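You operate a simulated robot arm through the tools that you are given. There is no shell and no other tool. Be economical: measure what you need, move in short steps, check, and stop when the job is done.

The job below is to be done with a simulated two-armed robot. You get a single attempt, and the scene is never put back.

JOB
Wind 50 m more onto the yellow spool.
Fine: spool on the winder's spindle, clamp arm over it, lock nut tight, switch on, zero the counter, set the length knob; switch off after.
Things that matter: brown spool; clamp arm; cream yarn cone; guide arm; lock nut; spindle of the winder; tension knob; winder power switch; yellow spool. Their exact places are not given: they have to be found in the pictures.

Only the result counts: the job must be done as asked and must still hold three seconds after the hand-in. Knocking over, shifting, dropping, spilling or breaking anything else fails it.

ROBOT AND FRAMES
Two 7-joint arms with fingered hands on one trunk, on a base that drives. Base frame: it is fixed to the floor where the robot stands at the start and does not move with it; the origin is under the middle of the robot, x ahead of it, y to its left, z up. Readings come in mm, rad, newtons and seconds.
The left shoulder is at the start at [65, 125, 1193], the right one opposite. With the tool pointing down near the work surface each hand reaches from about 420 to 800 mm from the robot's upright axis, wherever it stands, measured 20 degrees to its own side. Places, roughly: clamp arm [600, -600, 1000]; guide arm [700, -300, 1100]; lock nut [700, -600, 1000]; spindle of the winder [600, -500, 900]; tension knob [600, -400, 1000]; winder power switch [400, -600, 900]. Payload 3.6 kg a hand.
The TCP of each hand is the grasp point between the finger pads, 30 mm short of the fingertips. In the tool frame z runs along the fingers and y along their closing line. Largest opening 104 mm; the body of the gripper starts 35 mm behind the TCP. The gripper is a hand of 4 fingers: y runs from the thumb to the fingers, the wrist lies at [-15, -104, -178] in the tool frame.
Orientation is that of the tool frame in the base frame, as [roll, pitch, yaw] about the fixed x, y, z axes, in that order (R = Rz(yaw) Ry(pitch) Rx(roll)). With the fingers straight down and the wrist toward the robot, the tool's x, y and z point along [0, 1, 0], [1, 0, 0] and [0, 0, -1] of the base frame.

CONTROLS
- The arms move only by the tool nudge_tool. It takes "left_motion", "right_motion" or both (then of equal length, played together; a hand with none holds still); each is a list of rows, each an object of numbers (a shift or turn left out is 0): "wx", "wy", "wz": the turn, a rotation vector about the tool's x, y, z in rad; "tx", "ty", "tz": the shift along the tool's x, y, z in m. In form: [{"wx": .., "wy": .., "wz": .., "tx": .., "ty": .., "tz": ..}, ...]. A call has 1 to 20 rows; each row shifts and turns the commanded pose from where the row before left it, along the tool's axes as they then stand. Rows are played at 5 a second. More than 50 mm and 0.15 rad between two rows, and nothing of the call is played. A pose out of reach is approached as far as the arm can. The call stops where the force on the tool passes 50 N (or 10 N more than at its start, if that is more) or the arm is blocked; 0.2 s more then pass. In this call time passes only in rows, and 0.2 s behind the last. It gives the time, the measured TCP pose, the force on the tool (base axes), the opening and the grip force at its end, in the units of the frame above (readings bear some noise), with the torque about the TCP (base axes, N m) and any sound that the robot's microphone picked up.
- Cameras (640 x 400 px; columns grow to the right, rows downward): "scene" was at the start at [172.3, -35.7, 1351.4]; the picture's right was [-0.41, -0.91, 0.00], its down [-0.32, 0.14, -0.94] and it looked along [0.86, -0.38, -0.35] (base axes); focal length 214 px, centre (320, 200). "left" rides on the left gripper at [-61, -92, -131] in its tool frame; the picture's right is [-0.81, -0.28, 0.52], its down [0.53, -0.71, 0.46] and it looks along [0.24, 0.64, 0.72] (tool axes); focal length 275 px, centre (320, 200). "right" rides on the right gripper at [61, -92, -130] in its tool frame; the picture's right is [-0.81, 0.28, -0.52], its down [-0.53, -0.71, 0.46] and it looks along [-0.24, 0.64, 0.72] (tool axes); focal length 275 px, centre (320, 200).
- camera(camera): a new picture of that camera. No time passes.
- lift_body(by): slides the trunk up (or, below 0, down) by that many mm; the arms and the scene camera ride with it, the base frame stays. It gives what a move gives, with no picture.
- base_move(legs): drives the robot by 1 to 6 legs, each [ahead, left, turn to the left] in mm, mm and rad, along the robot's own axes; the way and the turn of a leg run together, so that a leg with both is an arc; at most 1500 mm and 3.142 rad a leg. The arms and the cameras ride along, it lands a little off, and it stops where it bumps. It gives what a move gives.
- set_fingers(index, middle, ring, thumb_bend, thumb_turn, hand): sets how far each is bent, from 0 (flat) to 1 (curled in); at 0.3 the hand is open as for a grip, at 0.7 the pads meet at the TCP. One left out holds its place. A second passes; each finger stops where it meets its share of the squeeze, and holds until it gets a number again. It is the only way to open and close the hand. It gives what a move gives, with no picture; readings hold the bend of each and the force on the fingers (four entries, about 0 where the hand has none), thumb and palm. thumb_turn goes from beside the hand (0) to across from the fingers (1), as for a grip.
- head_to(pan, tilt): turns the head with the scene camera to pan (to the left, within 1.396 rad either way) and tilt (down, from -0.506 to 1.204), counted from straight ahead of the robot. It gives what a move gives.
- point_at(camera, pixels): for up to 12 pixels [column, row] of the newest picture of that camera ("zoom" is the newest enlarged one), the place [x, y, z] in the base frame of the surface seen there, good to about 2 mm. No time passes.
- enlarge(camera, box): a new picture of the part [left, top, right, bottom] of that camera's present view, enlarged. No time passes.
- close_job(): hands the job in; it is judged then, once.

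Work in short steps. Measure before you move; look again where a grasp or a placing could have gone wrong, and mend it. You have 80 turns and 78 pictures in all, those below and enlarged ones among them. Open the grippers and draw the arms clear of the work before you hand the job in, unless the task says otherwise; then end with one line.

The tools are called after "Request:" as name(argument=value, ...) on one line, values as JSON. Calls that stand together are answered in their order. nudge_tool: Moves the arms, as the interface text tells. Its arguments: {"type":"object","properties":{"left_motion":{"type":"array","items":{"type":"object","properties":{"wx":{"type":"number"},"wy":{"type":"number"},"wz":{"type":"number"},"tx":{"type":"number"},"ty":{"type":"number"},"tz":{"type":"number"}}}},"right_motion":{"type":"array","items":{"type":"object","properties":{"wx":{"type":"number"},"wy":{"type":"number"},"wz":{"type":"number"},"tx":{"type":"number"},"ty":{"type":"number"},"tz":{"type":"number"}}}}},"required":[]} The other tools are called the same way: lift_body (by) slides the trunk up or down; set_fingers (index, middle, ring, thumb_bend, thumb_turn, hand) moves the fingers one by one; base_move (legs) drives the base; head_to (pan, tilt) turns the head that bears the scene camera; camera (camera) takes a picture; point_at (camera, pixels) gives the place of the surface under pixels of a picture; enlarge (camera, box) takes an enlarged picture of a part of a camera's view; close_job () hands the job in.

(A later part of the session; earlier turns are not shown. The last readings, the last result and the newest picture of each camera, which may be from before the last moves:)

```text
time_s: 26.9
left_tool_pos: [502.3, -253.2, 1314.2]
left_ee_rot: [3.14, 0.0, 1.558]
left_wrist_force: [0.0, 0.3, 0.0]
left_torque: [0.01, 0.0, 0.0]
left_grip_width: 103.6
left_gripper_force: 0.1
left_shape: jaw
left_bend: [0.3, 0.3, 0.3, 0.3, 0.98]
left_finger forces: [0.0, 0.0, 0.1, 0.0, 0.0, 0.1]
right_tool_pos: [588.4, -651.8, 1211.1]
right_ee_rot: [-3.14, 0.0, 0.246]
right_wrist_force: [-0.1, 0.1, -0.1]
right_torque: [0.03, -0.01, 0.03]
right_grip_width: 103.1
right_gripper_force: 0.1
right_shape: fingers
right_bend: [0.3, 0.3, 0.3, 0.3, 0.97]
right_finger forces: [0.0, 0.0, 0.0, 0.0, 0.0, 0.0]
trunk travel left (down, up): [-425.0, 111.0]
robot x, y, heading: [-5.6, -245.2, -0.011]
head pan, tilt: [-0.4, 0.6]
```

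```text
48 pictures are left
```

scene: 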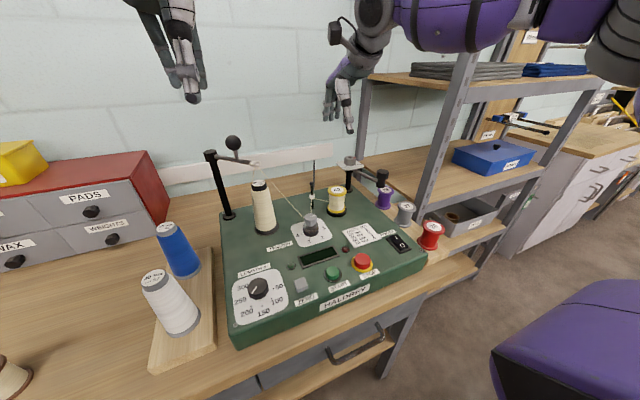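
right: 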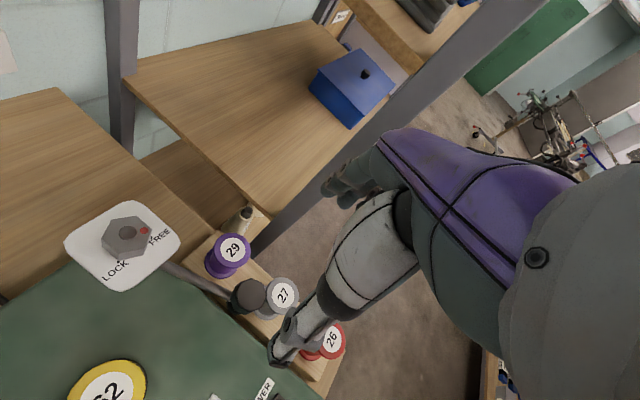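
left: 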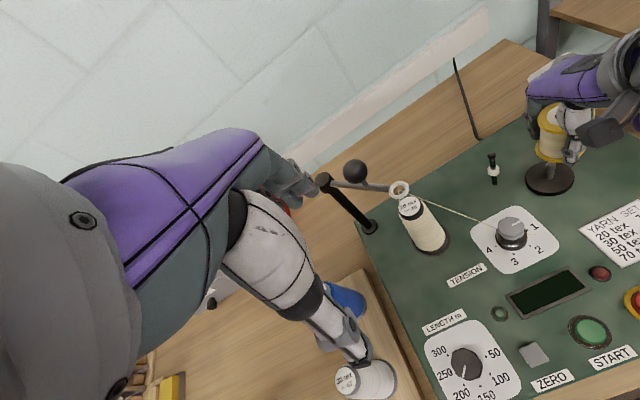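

I measure knob and nut in this right view.

Request:
point_at(camera="right", pixels=[[248, 294], [236, 285], [262, 303], [128, 233], [145, 231], [146, 237], [121, 262], [105, 386], [200, 280]])

```text
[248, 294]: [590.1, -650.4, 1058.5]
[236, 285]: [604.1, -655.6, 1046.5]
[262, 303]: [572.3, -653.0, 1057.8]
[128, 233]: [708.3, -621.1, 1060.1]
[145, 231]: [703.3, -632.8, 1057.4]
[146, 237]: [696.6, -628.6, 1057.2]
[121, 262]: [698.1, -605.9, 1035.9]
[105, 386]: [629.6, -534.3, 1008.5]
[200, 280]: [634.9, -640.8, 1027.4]
```

Knob is centred under the TCP. Descend to z≈1064 and close lightly.

Request:
nudge_tool(right_motion=[{"tx": 0.0015, "tz": 0.0368}, {"tz": 0.0368}, {"tz": 0.0368}, {"tz": 0.0368}])

Request:
set_fingers(hand="right", index=0.6, middle=0.6, ring=0.6, thumb_bend=0.6)

Request:
enlarge(camera="scene", box=[320, 120, 440, 220])

```text
time_s: 27.9
left_tool_pos: [502.6, -254.0, 1313.8]
left_ee_rot: [3.141, 0.001, 1.562]
left_wrist_force: [-0.4, 1.0, 0.3]
left_torque: [-0.03, 0.03, 0.01]
left_grip_width: 103.5
left_gripper_force: 0.0
left_shape: jaw
left_bend: [0.3, 0.3, 0.3, 0.3, 0.98]
left_finger forces: [0.0, 0.1, 0.0, 0.0, 0.1, 0.1]
right_tool_pos: [591.3, -650.7, 1064.9]
right_ee_rot: [3.141, 0.0, 0.248]
right_wrist_force: [0.6, -0.1, 0.4]
right_torque: [0.02, 0.0, -0.02]
right_grip_width: 103.0
right_gripper_force: 0.1
right_shape: fingers
right_bend: [0.3, 0.3, 0.3, 0.3, 0.97]
right_finger forces: [0.1, 0.1, 0.0, 0.0, 0.1, 0.1]
trunk travel left (down, up): [-425.0, 111.0]
robot x, y, heading: [-4.0, -239.6, -0.015]
head pan, tilt: [-0.4, 0.6]
```

```text
time_s: 28.9
left_tool_pos: [502.3, -254.7, 1314.3]
left_ee_rot: [-3.14, 0.0, 1.559]
left_wrist_force: [0.2, -1.0, 0.2]
left_torque: [-0.01, -0.03, 0.03]
left_grip_width: 103.8
left_gripper_force: 0.1
left_shape: jaw
left_bend: [0.3, 0.3, 0.3, 0.3, 0.98]
left_finger forces: [0.1, 0.0, 0.0, 0.0, 0.0, 0.0]
right_tool_pos: [591.6, -650.6, 1067.2]
right_ee_rot: [-3.141, 0.0, 0.25]
right_wrist_force: [-0.2, -1.1, -0.9]
right_torque: [-0.04, -0.01, -0.04]
right_grip_width: 27.6
right_gripper_force: 0.9
right_shape: fingers
right_bend: [0.6, 0.59, 0.6, 0.59, 0.97]
right_finger forces: [0.2, 1.1, 0.0, 0.1, 0.2, 0.1]
trunk travel left (down, up): [-425.0, 111.0]
robot x, y, heading: [-4.4, -241.3, -0.014]
head pan, tilt: [-0.4, 0.6]
```

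```text
4.00 times, centred on (380, 170) of scene
```

zoom: 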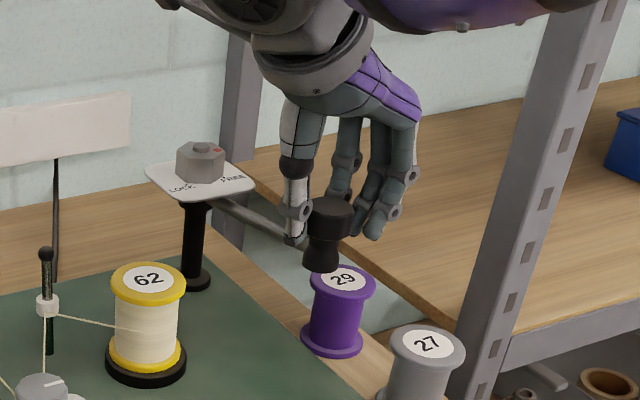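

The fingers cage the knob. I push it along the arc, first five of nine rows.

Request:
nudge_tool(right_motion=[{"tx": 0.0006, "ty": -0.0141, "wz": 0.06}, {"tx": 0.0015, "ty": -0.014, "wz": 0.06}, {"tx": 0.0023, "ty": -0.0139, "wz": 0.06}, {"tx": 0.0031, "ty": -0.0138, "wz": 0.06}, {"tx": 0.004, "ty": -0.0136, "wz": 0.06}])

Request:
enlarge(camera="scene", box=[320, 120, 440, 220])

```text
time_s: 30.1
left_tool_pos: [502.1, -254.9, 1313.5]
left_ee_rot: [3.141, 0.001, 1.56]
left_wrist_force: [-0.7, -0.6, 0.7]
left_torque: [0.0, 0.0, 0.02]
left_grip_width: 103.5
left_gripper_force: 0.0
left_shape: jaw
left_bend: [0.3, 0.3, 0.3, 0.3, 0.98]
left_finger forces: [0.1, 0.0, 0.1, 0.1, 0.1, 0.1]
right_tool_pos: [593.6, -580.3, 1064.3]
right_ee_rot: [3.141, 0.001, -0.054]
right_wrist_force: [0.1, -0.1, 0.3]
right_torque: [-0.02, 0.0, -0.03]
right_grip_width: 27.1
right_gripper_force: 1.0
right_shape: fingers
right_bend: [0.6, 0.59, 0.6, 0.6, 0.97]
right_finger forces: [0.2, 0.7, 0.0, 0.0, 0.5, 0.1]
trunk travel left (down, up): [-425.0, 111.0]
robot x, y, heading: [-3.8, -242.2, -0.011]
head pan, tilt: [-0.4, 0.6]
```

```text
4.00 times, centred on (380, 170) of scene
```

zoom: 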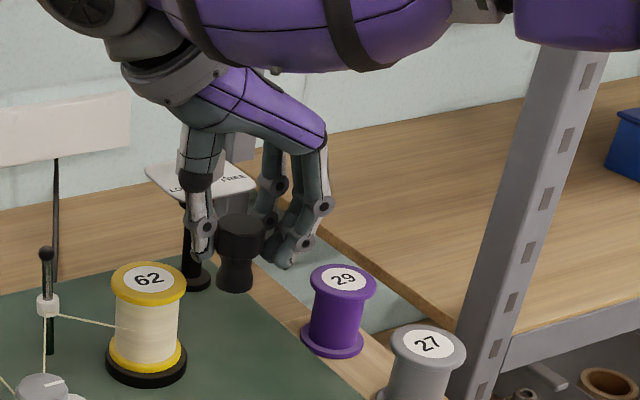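

The arm swings along nicely. I play the remaining four rows.

Request:
nudge_tool(right_motion=[{"tx": 0.0047, "ty": -0.0133, "wz": 0.06}, {"tx": 0.0055, "ty": -0.013, "wz": 0.06}, {"tx": 0.0063, "ty": -0.0126, "wz": 0.06}, {"tx": 0.007, "ty": -0.0123, "wz": 0.06}])

Request:
enlarge(camera="scene", box=[310, 130, 410, 220])

Request:
enlarge(camera="left", box=[480, 30, 640, 200])

```text
time_s: 31.1
left_tool_pos: [500.8, -254.9, 1314.0]
left_ee_rot: [3.141, 0.0, 1.561]
left_wrist_force: [-0.4, -1.2, 0.8]
left_torque: [0.03, 0.01, 0.0]
left_grip_width: 103.6
left_gripper_force: 0.1
left_shape: jaw
left_bend: [0.3, 0.3, 0.3, 0.3, 0.98]
left_finger forces: [0.1, 0.0, 0.0, 0.0, 0.1, 0.0]
right_tool_pos: [598.1, -568.7, 1065.5]
right_ee_rot: [-3.141, -0.002, -0.112]
right_wrist_force: [0.6, -0.4, 0.7]
right_torque: [-0.03, -0.02, 0.02]
right_grip_width: 27.3
right_gripper_force: 0.8
right_shape: fingers
right_bend: [0.6, 0.6, 0.6, 0.59, 0.97]
right_finger forces: [0.4, 0.6, 0.0, 0.1, 0.7, 0.1]
right hand out of reach, approached as far as the arm can: row 2, 3, 4
trunk travel left (down, up): [-425.0, 111.0]
robot x, y, heading: [-4.8, -239.6, -0.008]
head pan, tilt: [-0.4, 0.6]
```

```text
4.44 times, centred on (360, 175) of scene
```

zoom: 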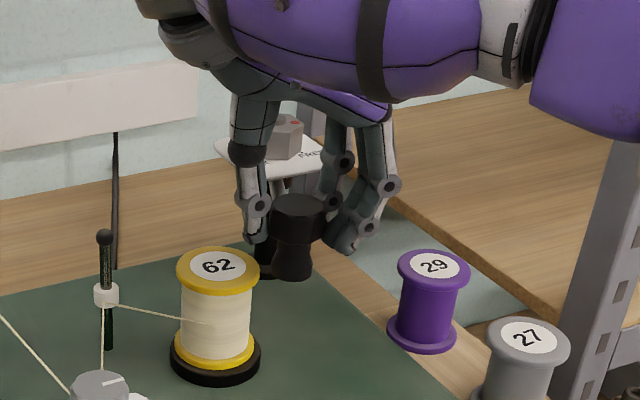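

```text
2.35 times, centred on (560, 115) of left
```

zoom: 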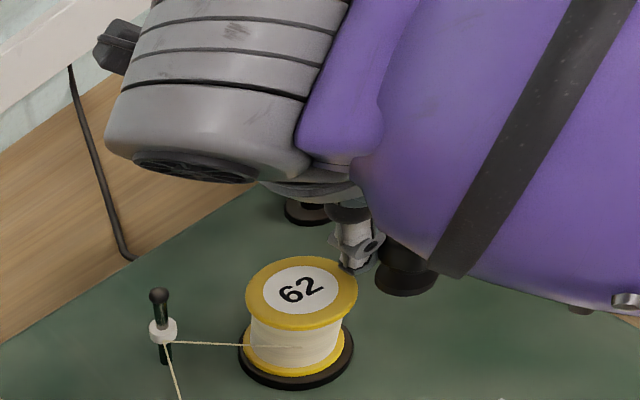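

The last rows ran out of reach because of the extra yaw. I turn the yaw back without translating and read where it goes.

Request:
nudge_tool(right_motion=[{"wz": -0.06}, {"wz": -0.06}])

```text
time_s: 31.7
left_tool_pos: [501.9, -254.9, 1313.8]
left_ee_rot: [-3.141, 0.001, 1.561]
left_wrist_force: [-0.5, 0.8, -0.4]
left_torque: [0.0, -0.03, 0.03]
left_grip_width: 103.7
left_gripper_force: 0.2
left_shape: jaw
left_bend: [0.3, 0.3, 0.3, 0.3, 0.98]
left_finger forces: [0.0, 0.0, 0.0, 0.0, 0.0, 0.1]
right_tool_pos: [598.4, -567.5, 1064.9]
right_ee_rot: [-3.14, -0.002, 0.01]
right_wrist_force: [0.0, 0.9, 1.1]
right_torque: [-0.01, 0.02, -0.01]
right_grip_width: 27.1
right_gripper_force: 1.0
right_shape: fingers
right_bend: [0.6, 0.6, 0.6, 0.59, 0.97]
right_finger forces: [0.2, 0.6, 0.0, 0.0, 0.6, 0.1]
trunk travel left (down, up): [-425.0, 111.0]
robot x, y, heading: [-5.2, -235.0, -0.013]
head pan, tilt: [-0.4, 0.6]
```

The command reset to the reached pose (598,-567.5). I continue toward (620,-529) with the yaw easing back.

Request:
nudge_tool(right_motion=[{"tx": 0.007, "ty": -0.0129, "wz": -0.05}, {"tx": 0.0078, "ty": -0.0128, "wz": -0.05}, {"tx": 0.0086, "ty": -0.0124, "wz": -0.05}])

Request:
enlarge(camera="scene", box=[310, 130, 410, 220])

```text
time_s: 32.5
left_tool_pos: [500.4, -255.5, 1314.2]
left_ee_rot: [-3.141, 0.002, 1.559]
left_wrist_force: [-0.2, 0.2, 0.2]
left_torque: [0.01, -0.02, -0.01]
left_grip_width: 103.7
left_gripper_force: 0.0
left_shape: jaw
left_bend: [0.3, 0.3, 0.3, 0.3, 0.98]
left_finger forces: [0.0, 0.0, 0.1, 0.0, 0.1, 0.1]
right_tool_pos: [609.7, -548.8, 1063.4]
right_ee_rot: [3.141, -0.003, 0.162]
right_wrist_force: [-1.0, 1.2, 0.5]
right_torque: [0.03, 0.02, 0.03]
right_grip_width: 28.8
right_gripper_force: 1.1
right_shape: fingers
right_bend: [0.6, 0.6, 0.6, 0.58, 0.98]
right_finger forces: [0.0, 0.1, 0.0, 0.0, 1.2, 0.0]
right hand out of reach, approached as far as the arm can: row 3
trunk travel left (down, up): [-425.0, 111.0]
robot x, y, heading: [-5.4, -239.3, -0.012]
head pan, tilt: [-0.4, 0.6]
```

```text
4.44 times, centred on (360, 175) of scene
```

zoom: 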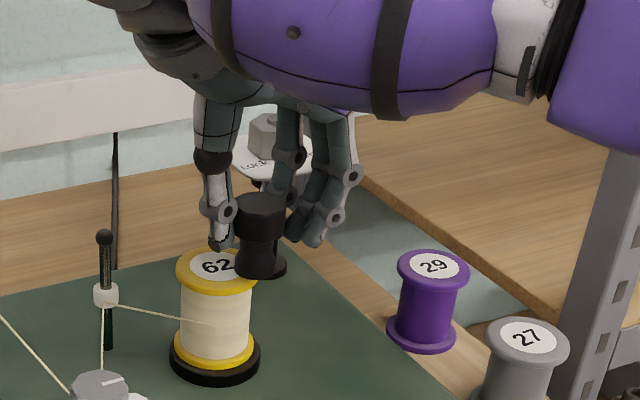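

The cup is now sliding over the spool's top; reach at this yaw is used up. I release, rise, and turn the hand back to about the default yaw to push the rest with the thumb.

Request:
set_fingers(hand="right", index=0.3, middle=0.3, ring=0.3, thumb_bend=0.3)

Request:
nudge_tool(right_motion=[{"tz": -0.04}, {"tz": -0.04}, {"tz": -0.04}, {"wz": -0.145}, {"wz": -0.145}, {"wz": -0.145}, {"wz": -0.145}, {"wz": -0.145}, {"wz": -0.145}, {"wz": -0.145}, {"wz": -0.145}, {"wz": -0.145}, {"wz": -0.145}, {"wz": -0.1}])

Request:
enlarge(camera="left", box=[480, 30, 640, 200])

Request:
enlarge(camera="scene", box=[310, 130, 410, 220])

```text
time_s: 33.5
left_tool_pos: [501.6, -253.4, 1313.3]
left_ee_rot: [-3.141, 0.002, 1.562]
left_wrist_force: [-0.1, 0.5, -0.1]
left_torque: [0.0, 0.04, 0.01]
left_grip_width: 103.9
left_gripper_force: 0.1
left_shape: jaw
left_bend: [0.3, 0.3, 0.3, 0.3, 0.98]
left_finger forces: [0.1, 0.0, 0.0, 0.0, 0.0, 0.0]
right_tool_pos: [609.8, -549.5, 1062.6]
right_ee_rot: [-3.141, -0.002, 0.158]
right_wrist_force: [0.3, 0.4, -0.3]
right_torque: [-0.02, 0.01, 0.0]
right_grip_width: 102.7
right_gripper_force: 0.0
right_shape: fingers
right_bend: [0.3, 0.3, 0.3, 0.3, 0.98]
right_finger forces: [0.0, 0.1, 0.1, 0.1, 0.0, 0.0]
trunk travel left (down, up): [-425.0, 111.0]
robot x, y, heading: [-3.5, -238.7, -0.01]
head pan, tilt: [-0.4, 0.6]
```

```text
time_s: 36.5
left_tool_pos: [502.1, -254.4, 1313.4]
left_ee_rot: [-3.141, -0.001, 1.56]
left_wrist_force: [0.2, 0.2, -0.1]
left_torque: [0.02, -0.02, 0.0]
left_grip_width: 103.9
left_gripper_force: 0.0
left_shape: jaw
left_bend: [0.3, 0.3, 0.3, 0.3, 0.98]
left_finger forces: [0.1, 0.0, 0.0, 0.0, 0.1, 0.0]
right_tool_pos: [604.8, -559.0, 1163.1]
right_ee_rot: [3.141, 0.0, 1.712]
right_wrist_force: [-0.2, -0.2, 0.4]
right_torque: [0.01, 0.02, 0.01]
right_grip_width: 102.7
right_gripper_force: 0.0
right_shape: fingers
right_bend: [0.3, 0.3, 0.3, 0.3, 0.98]
right_finger forces: [0.0, 0.1, 0.0, 0.0, 0.0, 0.0]
right hand out of reach, approached as far as the arm can: row 2, 3
trunk travel left (down, up): [-425.0, 111.0]
robot x, y, heading: [-2.0, -242.2, -0.018]
head pan, tilt: [-0.4, 0.6]
```

```text
2.35 times, centred on (560, 115) of left
```

zoom: 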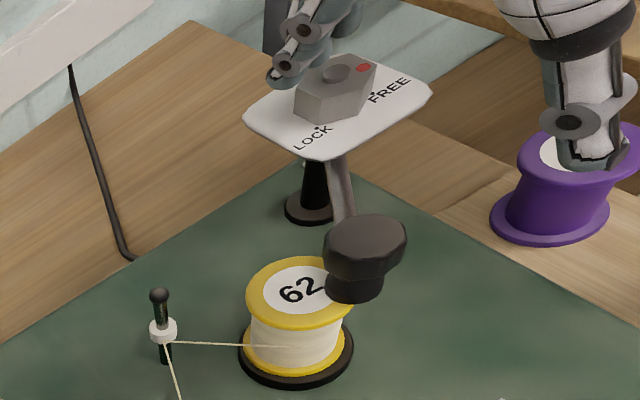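

```text
4.44 times, centred on (360, 175) of scene
```

zoom: 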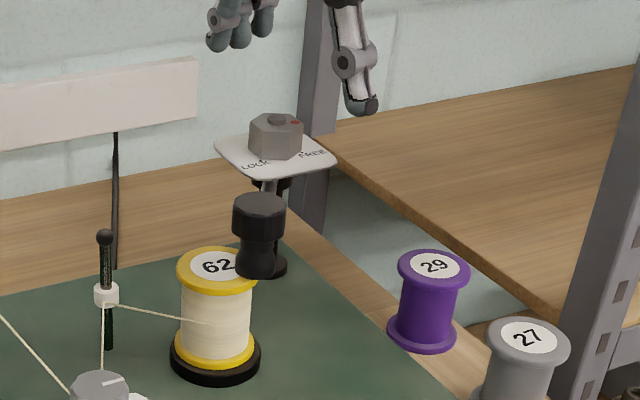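

The thumb side faces the knob now. I measure the knob top and the spool top.

Request:
point_at(camera="zoom", pixels=[[259, 204], [235, 204], [283, 204], [258, 225], [210, 266], [255, 270], [276, 120], [294, 122], [263, 160], [262, 181]])

```text
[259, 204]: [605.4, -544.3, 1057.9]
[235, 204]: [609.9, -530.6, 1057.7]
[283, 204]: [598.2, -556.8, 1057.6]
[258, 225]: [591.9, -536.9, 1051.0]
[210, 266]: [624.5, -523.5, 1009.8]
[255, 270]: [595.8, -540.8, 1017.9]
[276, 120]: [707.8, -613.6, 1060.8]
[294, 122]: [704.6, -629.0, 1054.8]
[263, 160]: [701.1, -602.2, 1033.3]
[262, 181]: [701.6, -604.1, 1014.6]
```

Knob ≈(605,-544); 14.5/15 mm left to go. I align over it with yaw ≈2.1, lower and close.

Request:
nudge_tool(right_motion=[{"tx": 0.0149, "ty": 0.0021}, {"wz": -0.13}, {"wz": -0.13}, {"wz": -0.13}, {"tz": 0.033}, {"tz": 0.033}, {"tz": 0.032}])

Request:
set_fingers(hand="right", index=0.62, middle=0.62, ring=0.62, thumb_bend=0.62)

Request:
enlarge(camera="left", box=[480, 30, 640, 200])

```text
time_s: 38.1
left_tool_pos: [501.6, -253.9, 1313.3]
left_ee_rot: [-3.141, -0.001, 1.56]
left_wrist_force: [0.0, -0.1, -0.9]
left_torque: [0.02, 0.01, -0.01]
left_grip_width: 103.8
left_gripper_force: 0.0
left_shape: jaw
left_bend: [0.3, 0.3, 0.3, 0.3, 0.98]
left_finger forces: [0.0, 0.0, 0.1, 0.0, 0.0, 0.1]
right_tool_pos: [606.5, -540.5, 1065.4]
right_ee_rot: [3.141, 0.001, 2.099]
right_wrist_force: [0.4, 0.4, 0.1]
right_torque: [0.01, 0.0, -0.02]
right_grip_width: 102.8
right_gripper_force: 0.1
right_shape: fingers
right_bend: [0.3, 0.3, 0.3, 0.3, 0.98]
right_finger forces: [0.1, 0.0, 0.0, 0.1, 0.0, 0.0]
trunk travel left (down, up): [-425.0, 111.0]
robot x, y, heading: [-2.5, -240.3, -0.012]
head pan, tilt: [-0.4, 0.6]
```

```text
time_s: 39.1
left_tool_pos: [500.9, -254.2, 1313.8]
left_ee_rot: [3.141, 0.0, 1.561]
left_wrist_force: [0.7, -0.9, 0.1]
left_torque: [-0.01, -0.05, -0.01]
left_grip_width: 103.4
left_gripper_force: 0.1
left_shape: jaw
left_bend: [0.3, 0.3, 0.3, 0.3, 0.98]
left_finger forces: [0.0, 0.0, 0.0, 0.0, 0.0, 0.0]
right_tool_pos: [605.4, -541.2, 1065.4]
right_ee_rot: [3.141, 0.001, 2.099]
right_wrist_force: [-0.2, 0.3, -0.9]
right_torque: [0.04, 0.02, -0.02]
right_grip_width: 25.0
right_gripper_force: 1.9
right_shape: fingers
right_bend: [0.61, 0.6, 0.62, 0.6, 0.97]
right_finger forces: [0.4, 1.2, 0.0, 0.0, 1.7, 0.0]
trunk travel left (down, up): [-425.0, 111.0]
robot x, y, heading: [0.1, -240.5, -0.009]
head pan, tilt: [-0.4, 0.6]
```

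```text
2.35 times, centred on (560, 115) of left
```

zoom: 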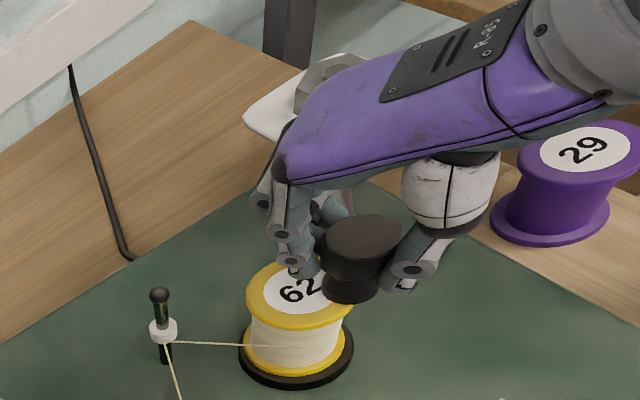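

Gripped lightly. I move the remaining (14,15) mm.

Request:
nudge_tool(right_motion=[{"tx": 0.0014, "ty": 0.0066}, {"tx": 0.002, "ty": 0.0066}, {"tx": 0.0025, "ty": 0.0065}])

Request:
enlarge(camera="left", box=[480, 30, 640, 200])

Request:
enlarge(camera="scene", box=[310, 150, 370, 220])

```text
time_s: 39.9
left_tool_pos: [500.9, -254.5, 1313.2]
left_ee_rot: [3.14, 0.001, 1.561]
left_wrist_force: [-0.8, -0.1, -0.4]
left_torque: [0.01, -0.01, 0.02]
left_grip_width: 104.1
left_gripper_force: 0.0
left_shape: jaw
left_bend: [0.3, 0.3, 0.3, 0.3, 0.98]
left_finger forces: [0.0, 0.0, 0.1, 0.0, 0.0, 0.0]
right_tool_pos: [621.4, -527.4, 1065.3]
right_ee_rot: [3.14, 0.001, 2.1]
right_wrist_force: [-1.7, 1.4, -1.1]
right_torque: [0.01, 0.04, -0.05]
right_grip_width: 25.3
right_gripper_force: 1.9
right_shape: fingers
right_bend: [0.61, 0.61, 0.62, 0.6, 0.96]
right_finger forces: [0.4, 0.8, 0.0, 0.0, 2.9, 0.0]
trunk travel left (down, up): [-425.0, 111.0]
robot x, y, heading: [-4.9, -240.7, -0.017]
head pan, tilt: [-0.4, 0.6]
```

```text
2.35 times, centred on (560, 115) of left
```

zoom: 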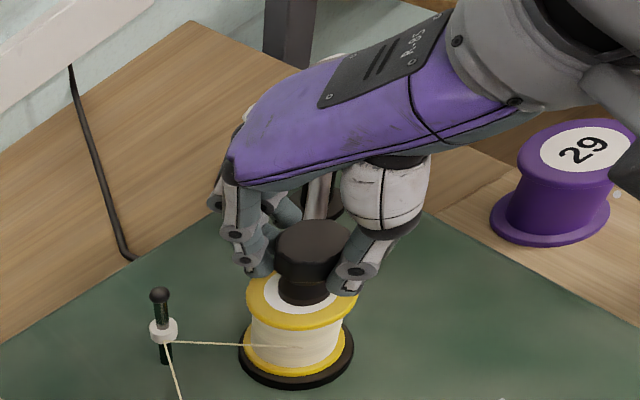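

```text
5.71 times, centred on (340, 185) of scene
```

zoom: 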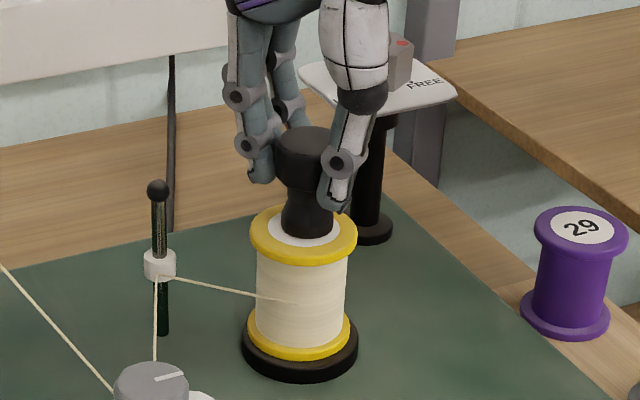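

The cup sits centred on the spool. I open the hand, rise, and re-measure the nut.

Request:
set_fingers(hand="right", index=0.3, middle=0.3, ring=0.3, thumb_bend=0.3)

Request:
nudge_tool(right_motion=[{"tz": -0.04}, {"tz": -0.04}, {"tz": -0.04}, {"wz": 0.13}, {"wz": 0.13}, {"wz": 0.13}, {"wz": 0.13}])

Request:
enlarge(camera="left", box=[480, 30, 640, 200])

Request:
camera(camera="scene")

```text
time_s: 40.9
left_tool_pos: [501.7, -254.0, 1313.2]
left_ee_rot: [3.141, 0.001, 1.561]
left_wrist_force: [-0.1, 0.1, 0.3]
left_torque: [-0.01, 0.01, 0.0]
left_grip_width: 103.7
left_gripper_force: 0.1
left_shape: jaw
left_bend: [0.3, 0.3, 0.3, 0.3, 0.98]
left_finger forces: [0.0, 0.0, 0.1, 0.0, 0.1, 0.0]
right_tool_pos: [620.2, -526.6, 1065.9]
right_ee_rot: [3.14, -0.001, 2.101]
right_wrist_force: [0.1, -0.8, 0.1]
right_torque: [0.02, -0.02, 0.05]
right_grip_width: 103.0
right_gripper_force: 0.1
right_shape: fingers
right_bend: [0.3, 0.3, 0.3, 0.3, 0.97]
right_finger forces: [0.0, 0.0, 0.1, 0.1, 0.0, 0.1]
trunk travel left (down, up): [-425.0, 111.0]
robot x, y, heading: [0.9, -240.3, -0.009]
head pan, tilt: [-0.4, 0.6]
```

```text
time_s: 42.5
left_tool_pos: [501.0, -254.3, 1314.4]
left_ee_rot: [-3.142, 0.002, 1.561]
left_wrist_force: [-0.4, -0.5, 0.6]
left_torque: [-0.03, 0.0, 0.0]
left_grip_width: 103.8
left_gripper_force: 0.1
left_shape: jaw
left_bend: [0.3, 0.3, 0.3, 0.3, 0.98]
left_finger forces: [0.0, 0.0, 0.1, 0.0, 0.1, 0.0]
right_tool_pos: [620.4, -528.1, 1185.9]
right_ee_rot: [3.141, 0.001, 1.578]
right_wrist_force: [0.2, -0.4, -0.2]
right_torque: [0.01, 0.02, -0.01]
right_grip_width: 102.7
right_gripper_force: 0.0
right_shape: fingers
right_bend: [0.3, 0.3, 0.3, 0.3, 0.97]
right_finger forces: [0.0, 0.0, 0.1, 0.0, 0.1, 0.0]
trunk travel left (down, up): [-425.0, 111.0]
robot x, y, heading: [-2.7, -242.2, -0.02]
head pan, tilt: [-0.4, 0.6]
```

```text
2.35 times, centred on (560, 115) of left
```

zoom: 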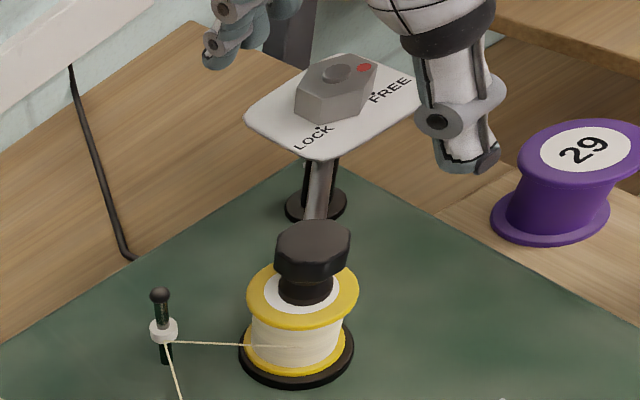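

```text
36 pictures are left
```

scene: 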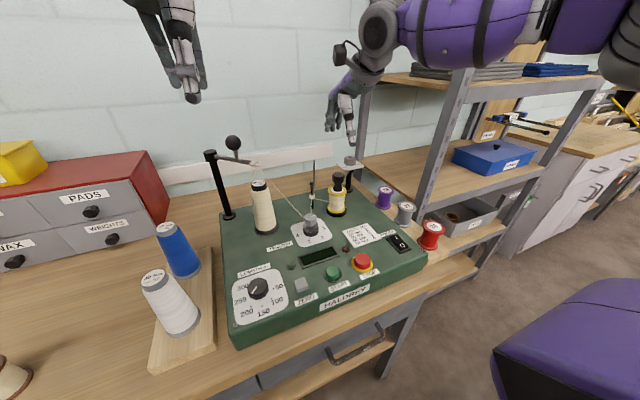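

Clamp arm is over the spool. The nut (707,-617) is at the edge of reach, so I pull the hand in, shift the left hand left, and drive 190 mm right.

Request:
nudge_tool(right_motion=[{"tx": 0.02, "ty": -0.015}, {"tx": 0.02, "ty": -0.015}, {"tx": 0.02, "ty": -0.015}, {"tx": 0.02, "ty": -0.015}], left_motion=[{"tx": 0.04}, {"tx": 0.04}, {"tx": 0.04}, {"tx": 0.04}])

Request:
base_move(legs=[[0, -190, 0.012]])

Request:
camera(camera="left")

```text
time_s: 43.5
left_tool_pos: [501.5, -92.4, 1314.2]
left_ee_rot: [3.141, 0.002, 1.562]
left_wrist_force: [0.4, 1.3, 0.0]
left_torque: [-0.03, 0.02, -0.01]
left_grip_width: 103.5
left_gripper_force: 0.1
left_shape: jaw
left_bend: [0.3, 0.3, 0.3, 0.3, 0.98]
left_finger forces: [0.0, 0.0, 0.0, 0.0, 0.1, 0.1]
right_tool_pos: [558.2, -445.1, 1185.6]
right_ee_rot: [3.14, 0.002, 1.578]
right_wrist_force: [-0.4, 0.0, 0.2]
right_torque: [-0.03, -0.02, 0.02]
right_grip_width: 102.7
right_gripper_force: 0.0
right_shape: fingers
right_bend: [0.3, 0.3, 0.3, 0.3, 0.97]
right_finger forces: [0.0, 0.0, 0.0, 0.0, 0.0, 0.0]
trunk travel left (down, up): [-425.0, 111.0]
robot x, y, heading: [-2.4, -245.0, -0.016]
head pan, tilt: [-0.4, 0.6]
```

```text
time_s: 45.8
left_tool_pos: [499.9, -278.7, 1313.4]
left_ee_rot: [3.141, 0.0, 1.575]
left_wrist_force: [-0.5, 0.0, -0.8]
left_torque: [-0.01, 0.04, -0.01]
left_grip_width: 103.7
left_gripper_force: 0.0
left_shape: jaw
left_bend: [0.3, 0.3, 0.3, 0.3, 0.98]
left_finger forces: [0.0, 0.0, 0.1, 0.0, 0.0, 0.0]
right_tool_pos: [561.3, -631.5, 1183.3]
right_ee_rot: [3.14, 0.002, 1.593]
right_wrist_force: [0.5, -0.1, -0.1]
right_torque: [0.02, -0.02, 0.0]
right_grip_width: 102.8
right_gripper_force: 0.0
right_shape: fingers
right_bend: [0.3, 0.3, 0.3, 0.3, 0.97]
right_finger forces: [0.0, 0.1, 0.0, 0.0, 0.1, 0.0]
trunk travel left (down, up): [-425.0, 111.0]
robot x, y, heading: [-3.3, -430.0, 0.004]
head pan, tilt: [-0.4, 0.6]
```

```text
35 pictures are left
```

left: 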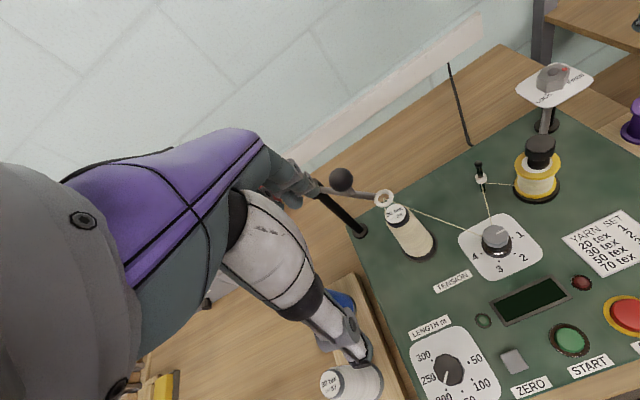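

Robot at y=-430. I bring the hand above the nut and yaw it to 2.34 so the jaws face hex flats.

Request:
nudge_tool(right_motion=[{"tx": 0.0045, "ty": 0.0366}, {"tx": 0.0045, "ty": 0.0366}, {"tx": 0.0045, "ty": 0.0366}, {"tx": 0.0045, "ty": 0.0366}, {"wz": -0.125}, {"wz": -0.125}, {"wz": -0.125}, {"wz": -0.125}, {"wz": -0.125}, {"wz": -0.12}])

Request:
camera(camera="right")

```text
time_s: 48.0
left_tool_pos: [499.9, -280.2, 1313.2]
left_ee_rot: [-3.141, 0.0, 1.572]
left_wrist_force: [-0.3, -0.2, -0.1]
left_torque: [0.01, -0.01, 0.01]
left_grip_width: 103.7
left_gripper_force: 0.0
left_shape: jaw
left_bend: [0.3, 0.3, 0.3, 0.3, 0.98]
left_finger forces: [0.1, 0.0, 0.0, 0.1, 0.1, 0.1]
right_tool_pos: [666.1, -671.4, 1183.2]
right_ee_rot: [3.138, 0.0, 2.337]
right_wrist_force: [-0.1, -0.2, 0.2]
right_torque: [0.02, -0.01, -0.01]
right_grip_width: 103.3
right_gripper_force: 0.0
right_shape: fingers
right_bend: [0.3, 0.3, 0.3, 0.3, 0.98]
right_finger forces: [0.0, 0.1, 0.0, 0.0, 0.0, 0.1]
right hand out of reach, approached as far as the arm can: row 4, 9, 10
trunk travel left (down, up): [-425.0, 111.0]
robot x, y, heading: [-4.5, -433.2, -0.0]
head pan, tilt: [-0.4, 0.6]
```

```text
34 pictures are left
```

right: 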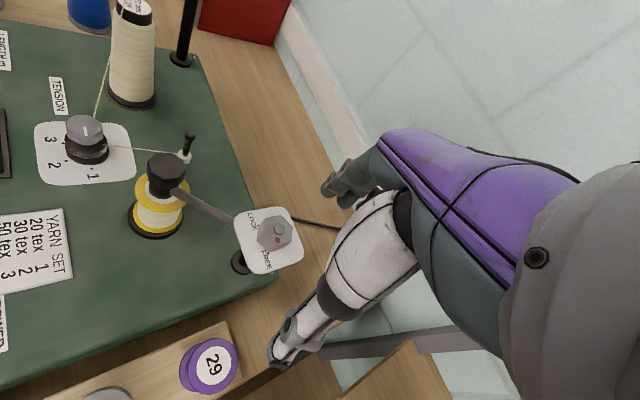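

The target was out of reach at this height (wrist above shoulder). I raise the trunk by 105 mm, drive 50 mm ahead carefully.

Request:
lift_body(by=105)

Request:
base_move(legs=[[45, 0, 0]])

```text
time_s: 49.4
left_tool_pos: [502.7, -279.0, 1415.2]
left_ee_rot: [-3.14, -0.002, 1.574]
left_wrist_force: [1.1, -0.8, -0.2]
left_torque: [-0.03, 0.04, -0.01]
left_grip_width: 103.7
left_gripper_force: 0.0
left_shape: jaw
left_bend: [0.3, 0.3, 0.3, 0.3, 0.98]
left_finger forces: [0.0, 0.0, 0.0, 0.1, 0.0, 0.0]
right_tool_pos: [586.7, -670.9, 1476.2]
right_ee_rot: [2.919, 0.208, 2.313]
right_wrist_force: [0.4, -0.3, -0.5]
right_torque: [0.02, 0.04, -0.01]
right_grip_width: 103.1
right_gripper_force: 0.0
right_shape: fingers
right_bend: [0.3, 0.3, 0.3, 0.3, 0.98]
right_finger forces: [0.1, 0.1, 0.1, 0.1, 0.0, 0.0]
trunk travel left (down, up): [-530.0, 6.0]
robot x, y, heading: [-3.7, -429.1, 0.003]
head pan, tilt: [-0.4, 0.6]
```

```text
time_s: 50.3
left_tool_pos: [540.2, -278.9, 1420.0]
left_ee_rot: [3.136, 0.002, 1.571]
left_wrist_force: [0.7, -0.7, -0.2]
left_torque: [0.0, -0.04, 0.04]
left_grip_width: 103.9
left_gripper_force: 0.0
left_shape: jaw
left_bend: [0.3, 0.3, 0.3, 0.3, 0.98]
left_finger forces: [0.1, 0.0, 0.1, 0.1, 0.1, 0.0]
right_tool_pos: [624.6, -670.1, 1482.1]
right_ee_rot: [2.915, 0.213, 2.313]
right_wrist_force: [-0.5, 0.5, 0.4]
right_torque: [0.04, -0.02, 0.02]
right_grip_width: 103.1
right_gripper_force: 0.2
right_shape: fingers
right_bend: [0.3, 0.3, 0.3, 0.3, 0.98]
right_finger forces: [0.0, 0.0, 0.0, 0.0, 0.0, 0.0]
trunk travel left (down, up): [-530.0, 6.0]
robot x, y, heading: [41.2, -431.0, -0.002]
head pan, tilt: [-0.4, 0.6]
```

The arm swung up and tilted while the trunk rose. I straighten the hand, lower it, and then move it over the nut.

Request:
nudge_tool(right_motion=[{"wx": 0.0744, "wy": 0.0717}, {"wx": 0.0744, "wy": 0.0717}, {"wx": 0.0744, "wy": 0.0717}, {"tz": 0.042}, {"tz": 0.042}, {"tz": 0.042}, {"tz": 0.042}, {"tz": 0.042}, {"tz": 0.042}])

```text
time_s: 52.3
left_tool_pos: [543.3, -280.5, 1418.3]
left_ee_rot: [-3.141, 0.0, 1.572]
left_wrist_force: [-0.1, -0.6, -0.7]
left_torque: [-0.01, -0.01, 0.02]
left_grip_width: 103.8
left_gripper_force: 0.0
left_shape: jaw
left_bend: [0.3, 0.3, 0.3, 0.3, 0.98]
left_finger forces: [0.1, 0.0, 0.0, 0.0, 0.0, 0.0]
right_tool_pos: [574.7, -701.9, 1181.7]
right_ee_rot: [-3.14, -0.004, 2.338]
right_wrist_force: [0.6, 1.0, -0.4]
right_torque: [-0.03, 0.04, -0.04]
right_grip_width: 103.0
right_gripper_force: 0.0
right_shape: fingers
right_bend: [0.3, 0.3, 0.3, 0.3, 0.98]
right_finger forces: [0.0, 0.0, 0.1, 0.1, 0.0, 0.0]
right hand out of reach, approached as far as the arm can: row 1, 2, 3
trunk travel left (down, up): [-530.0, 6.0]
robot x, y, heading: [38.6, -434.0, 0.002]
head pan, tilt: [-0.4, 0.6]
```

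Hand is vertical again at (575,-702,1182). I move over the nut, sinking to z≈1132.

Request:
nudge_tool(right_motion=[{"tx": -0.0077, "ty": 0.0386, "tz": 0.0125}, {"tx": -0.0077, "ty": 0.0386, "tz": 0.0125}, {"tx": -0.0077, "ty": 0.0386, "tz": 0.0125}, {"tx": -0.0077, "ty": 0.0386, "tz": 0.0125}])

Request:
camera(camera="right")

```text
time_s: 53.3
left_tool_pos: [542.8, -279.2, 1418.5]
left_ee_rot: [3.14, 0.001, 1.573]
left_wrist_force: [0.7, 0.1, 0.0]
left_torque: [-0.03, -0.03, -0.03]
left_grip_width: 103.7
left_gripper_force: 0.1
left_shape: jaw
left_bend: [0.3, 0.3, 0.3, 0.3, 0.98]
left_finger forces: [0.1, 0.0, 0.0, 0.0, 0.0, 0.0]
right_tool_pos: [660.5, -627.6, 1139.8]
right_ee_rot: [-3.141, -0.003, 2.337]
right_wrist_force: [0.6, -0.7, -0.2]
right_torque: [0.01, 0.0, 0.0]
right_grip_width: 102.9
right_gripper_force: 0.1
right_shape: fingers
right_bend: [0.3, 0.3, 0.3, 0.3, 0.98]
right_finger forces: [0.1, 0.0, 0.0, 0.1, 0.0, 0.1]
right hand out of reach, approached as far as the arm can: row 3, 4
trunk travel left (down, up): [-530.0, 6.0]
robot x, y, heading: [42.0, -431.7, 0.001]
head pan, tilt: [-0.4, 0.6]
```

```text
33 pictures are left
```

right: 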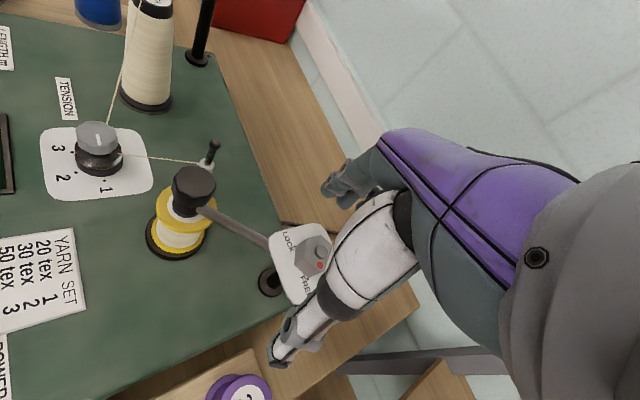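

Reach shrinks with that much yaw; natural yaw here is ≈1.29, which also fits the hex flats. First I check how close the base is to the bench.

Request:
head_to(pan=-0.2, tilt=1.2)

Request:
camera(camera="scene")

```text
time_s: 54.3
left_tool_pos: [542.9, -280.0, 1419.2]
left_ee_rot: [3.141, 0.001, 1.571]
left_wrist_force: [1.0, -0.2, 0.1]
left_torque: [-0.03, -0.02, 0.01]
left_grip_width: 103.5
left_gripper_force: 0.0
left_shape: jaw
left_bend: [0.3, 0.3, 0.3, 0.3, 0.98]
left_finger forces: [0.0, 0.1, 0.1, 0.0, 0.1, 0.1]
right_tool_pos: [659.7, -627.7, 1141.1]
right_ee_rot: [-3.141, -0.003, 2.337]
right_wrist_force: [-0.4, 0.0, 1.2]
right_torque: [0.02, -0.02, 0.02]
right_grip_width: 103.1
right_gripper_force: 0.0
right_shape: fingers
right_bend: [0.3, 0.3, 0.3, 0.3, 0.98]
right_finger forces: [0.0, 0.0, 0.0, 0.0, 0.0, 0.0]
trunk travel left (down, up): [-530.0, 6.0]
robot x, y, heading: [39.2, -430.9, 0.003]
head pan, tilt: [-0.201, 1.201]
```

```text
32 pictures are left
```

scene: 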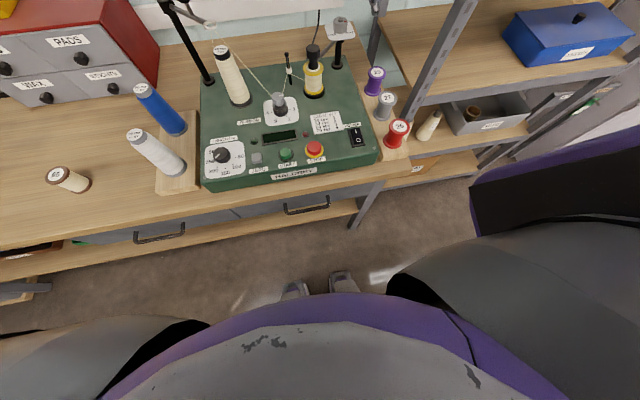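

Feet are at (342,280), bench handle at (307,207); I measure the gap.

Request:
point_at(camera="scene", pixels=[[342, 276], [295, 288], [307, 210], [320, 215], [355, 215], [300, 195]])

Request:
base_move(legs=[[50, 0, 0]])

```text
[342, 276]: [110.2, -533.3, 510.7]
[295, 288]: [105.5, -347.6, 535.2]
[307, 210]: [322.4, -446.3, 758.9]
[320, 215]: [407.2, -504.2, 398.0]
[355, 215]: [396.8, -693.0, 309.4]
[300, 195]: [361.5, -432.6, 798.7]
```

```text
time_s: 55.2
left_tool_pos: [590.6, -279.2, 1420.6]
left_ee_rot: [3.139, 0.002, 1.575]
left_wrist_force: [0.0, -0.3, -0.8]
left_torque: [0.03, 0.01, -0.02]
left_grip_width: 103.8
left_gripper_force: 0.1
left_shape: jaw
left_bend: [0.3, 0.3, 0.3, 0.3, 0.98]
left_finger forces: [0.1, 0.1, 0.0, 0.1, 0.1, 0.1]
right_tool_pos: [708.4, -627.0, 1140.4]
right_ee_rot: [-3.142, 0.0, 2.339]
right_wrist_force: [0.7, 0.2, 0.6]
right_torque: [0.01, 0.01, 0.0]
right_grip_width: 103.1
right_gripper_force: 0.1
right_shape: fingers
right_bend: [0.3, 0.3, 0.3, 0.3, 0.98]
right_finger forces: [0.1, 0.0, 0.0, 0.0, 0.0, 0.0]
trunk travel left (down, up): [-530.0, 6.0]
robot x, y, heading: [87.5, -429.9, 0.007]
head pan, tilt: [-0.201, 1.201]
```

There is ample room, so 50 mm more ahead gives the whole yaw sweep; then I re-centre over the nut and check with the right camera.

Request:
base_move(legs=[[50, 0, 0]])

Request:
nudge_tool(right_motion=[{"tx": 0.0211, "ty": -0.0147}, {"tx": 0.0211, "ty": -0.0147}])

Request:
head_to(pan=-0.4, tilt=0.7)

Request:
camera(camera="right")

Request:
enlarge(camera="scene", box=[270, 100, 430, 200])

```text
time_s: 56.1
left_tool_pos: [638.1, -277.9, 1419.4]
left_ee_rot: [3.136, 0.002, 1.573]
left_wrist_force: [-0.2, 0.0, 0.8]
left_torque: [0.0, 0.02, -0.03]
left_grip_width: 103.6
left_gripper_force: 0.1
left_shape: jaw
left_bend: [0.3, 0.3, 0.3, 0.3, 0.98]
left_finger forces: [0.0, 0.0, 0.0, 0.1, 0.0, 0.0]
right_tool_pos: [755.3, -628.2, 1141.5]
right_ee_rot: [3.139, -0.002, 2.336]
right_wrist_force: [0.7, -0.5, 0.7]
right_torque: [-0.01, 0.01, -0.02]
right_grip_width: 103.0
right_gripper_force: 0.0
right_shape: fingers
right_bend: [0.3, 0.3, 0.3, 0.3, 0.98]
right_finger forces: [0.0, 0.0, 0.0, 0.0, 0.1, 0.0]
trunk travel left (down, up): [-530.0, 6.0]
robot x, y, heading: [140.0, -430.7, 0.001]
head pan, tilt: [-0.201, 1.201]
```

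```text
time_s: 56.8
left_tool_pos: [640.3, -279.7, 1419.6]
left_ee_rot: [3.14, 0.002, 1.572]
left_wrist_force: [0.1, 1.0, 0.2]
left_torque: [-0.02, 0.01, -0.03]
left_grip_width: 103.6
left_gripper_force: 0.0
left_shape: jaw
left_bend: [0.3, 0.3, 0.3, 0.3, 0.98]
left_finger forces: [0.0, 0.0, 0.0, 0.0, 0.1, 0.0]
right_tool_pos: [706.4, -617.1, 1140.4]
right_ee_rot: [-3.141, -0.003, 2.338]
right_wrist_force: [0.2, 0.0, -0.1]
right_torque: [0.04, 0.01, -0.01]
right_grip_width: 103.0
right_gripper_force: 0.1
right_shape: fingers
right_bend: [0.3, 0.3, 0.3, 0.3, 0.98]
right_finger forces: [0.1, 0.0, 0.2, 0.0, 0.1, 0.0]
trunk travel left (down, up): [-530.0, 6.0]
robot x, y, heading: [131.6, -432.4, 0.001]
head pan, tilt: [-0.201, 1.201]
```

```text
time_s: 57.7
left_tool_pos: [640.1, -279.0, 1419.1]
left_ee_rot: [3.141, 0.001, 1.572]
left_wrist_force: [0.0, -0.2, -0.4]
left_torque: [0.02, 0.0, -0.03]
left_grip_width: 103.7
left_gripper_force: 0.1
left_shape: jaw
left_bend: [0.3, 0.3, 0.3, 0.3, 0.98]
left_finger forces: [0.1, 0.0, 0.1, 0.0, 0.0, 0.0]
right_tool_pos: [706.7, -617.5, 1141.2]
right_ee_rot: [-3.14, -0.005, 2.338]
right_wrist_force: [0.8, 0.6, -0.5]
right_torque: [-0.02, 0.01, 0.02]
right_grip_width: 102.9
right_gripper_force: 0.1
right_shape: fingers
right_bend: [0.3, 0.3, 0.3, 0.3, 0.98]
right_finger forces: [0.0, 0.1, 0.0, 0.1, 0.0, 0.1]
trunk travel left (down, up): [-530.0, 6.0]
robot x, y, heading: [136.6, -435.7, -0.003]
head pan, tilt: [-0.4, 0.7]
```

```text
31 pictures are left
```

right: 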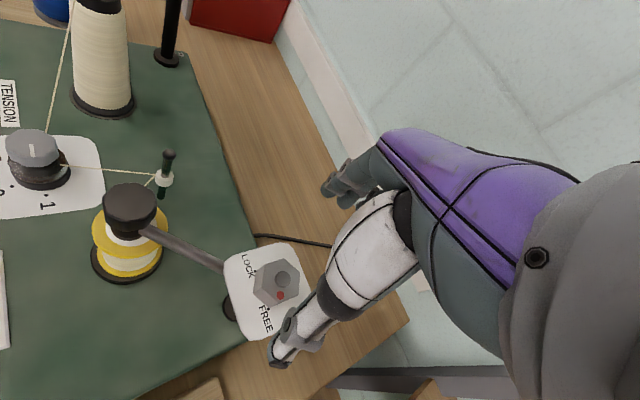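

```text
4.00 times, centred on (350, 150) of scene
```

zoom: 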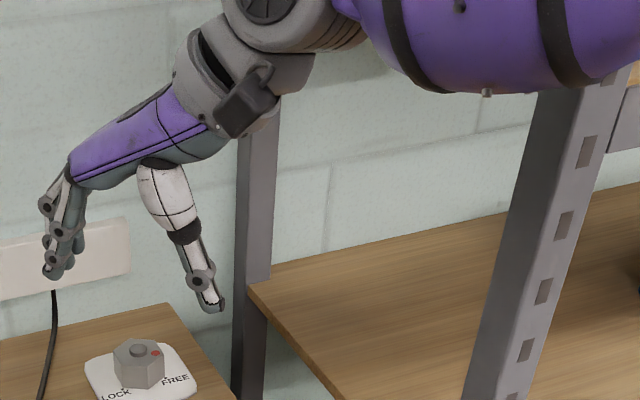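

I measure nut centre, red dot and marks in the right view.

Request:
point_at(camera="right", pixels=[[281, 278], [280, 295], [258, 270], [262, 305], [251, 283], [300, 290], [265, 264], [287, 260], [262, 297]])

Request:
enlarge(camera="right", box=[220, 230, 320, 345])

```text
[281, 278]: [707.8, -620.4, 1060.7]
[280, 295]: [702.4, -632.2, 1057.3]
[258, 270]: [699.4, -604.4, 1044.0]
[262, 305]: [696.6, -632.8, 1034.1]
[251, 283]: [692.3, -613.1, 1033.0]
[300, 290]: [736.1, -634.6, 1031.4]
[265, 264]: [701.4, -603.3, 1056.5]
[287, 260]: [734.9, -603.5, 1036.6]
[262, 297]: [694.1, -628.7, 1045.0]
```

```text
3.48 times, centred on (270, 288) of right
```

zoom: 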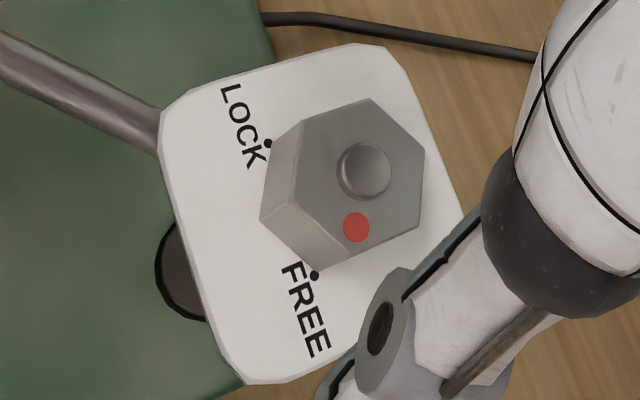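

I measure the hex corners in the zoom for the phase.

Request:
point_at(camera="zoom", pixels=[[302, 125], [371, 103], [420, 152], [410, 230], [328, 262], [298, 203], [365, 168], [356, 228], [267, 144], [314, 275]])

```text
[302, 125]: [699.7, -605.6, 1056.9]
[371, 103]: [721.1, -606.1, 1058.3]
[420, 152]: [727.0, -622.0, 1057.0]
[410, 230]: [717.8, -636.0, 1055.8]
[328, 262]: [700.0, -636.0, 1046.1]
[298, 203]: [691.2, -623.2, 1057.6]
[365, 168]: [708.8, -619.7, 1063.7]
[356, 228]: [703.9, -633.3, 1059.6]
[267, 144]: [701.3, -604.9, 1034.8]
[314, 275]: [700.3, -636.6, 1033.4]
```

Hex: centre ≈(709,-621), corners at 0°+60k, LOCK mark ≈120° clockwise from the red dot. I align yaw to 2.094 (flats), descend to z≈1068 and grip.

Request:
nudge_tool(right_motion=[{"wz": 0.122}, {"wz": 0.122}, {"tx": -0.0042, "ty": 0.0003}, {"tz": 0.036}, {"tz": 0.037}])

Request:
set_fingers(hand="right", index=0.7, middle=0.7, ring=0.7, thumb_bend=0.7)

Request:
enlarge(camera="scene", box=[250, 130, 380, 230])

```text
time_s: 58.9
left_tool_pos: [640.8, -280.1, 1418.7]
left_ee_rot: [3.14, 0.002, 1.571]
left_wrist_force: [0.3, -0.3, 0.0]
left_torque: [-0.01, -0.05, 0.01]
left_grip_width: 103.6
left_gripper_force: 0.1
left_shape: jaw
left_bend: [0.3, 0.3, 0.3, 0.3, 0.98]
left_finger forces: [0.0, 0.0, 0.0, 0.0, 0.0, 0.0]
right_tool_pos: [707.1, -622.8, 1067.1]
right_ee_rot: [3.141, -0.001, 2.092]
right_wrist_force: [-0.4, -0.8, 0.5]
right_torque: [0.03, 0.02, 0.0]
right_grip_width: 103.1
right_gripper_force: 0.1
right_shape: fingers
right_bend: [0.3, 0.3, 0.3, 0.3, 0.98]
right_finger forces: [0.0, 0.0, 0.0, 0.1, 0.1, 0.0]
trunk travel left (down, up): [-530.0, 6.0]
robot x, y, heading: [134.3, -432.3, 0.001]
head pan, tilt: [-0.4, 0.7]
```

```text
time_s: 59.9
left_tool_pos: [642.1, -278.1, 1418.7]
left_ee_rot: [3.139, 0.0, 1.572]
left_wrist_force: [0.3, 0.0, 0.7]
left_torque: [0.0, -0.02, 0.02]
left_grip_width: 103.6
left_gripper_force: 0.0
left_shape: jaw
left_bend: [0.3, 0.3, 0.3, 0.3, 0.98]
left_finger forces: [0.0, 0.0, 0.1, 0.1, 0.1, 0.1]
right_tool_pos: [709.6, -622.2, 1068.6]
right_ee_rot: [3.14, -0.002, 2.092]
right_wrist_force: [12.6, 4.8, -0.2]
right_torque: [0.08, -0.33, -0.04]
right_grip_width: 27.6
right_gripper_force: 11.9
right_shape: fingers
right_bend: [0.58, 0.62, 0.7, 0.63, 0.97]
right_finger forces: [9.6, 8.6, 0.1, 0.0, 6.0, 0.1]
trunk travel left (down, up): [-530.0, 6.0]
robot x, y, heading: [137.1, -432.3, -0.002]
head pan, tilt: [-0.4, 0.7]
```

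```text
4.00 times, centred on (315, 180) of scene
```

zoom: 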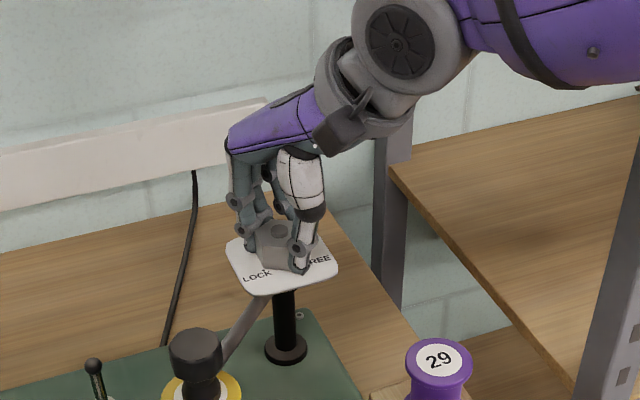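

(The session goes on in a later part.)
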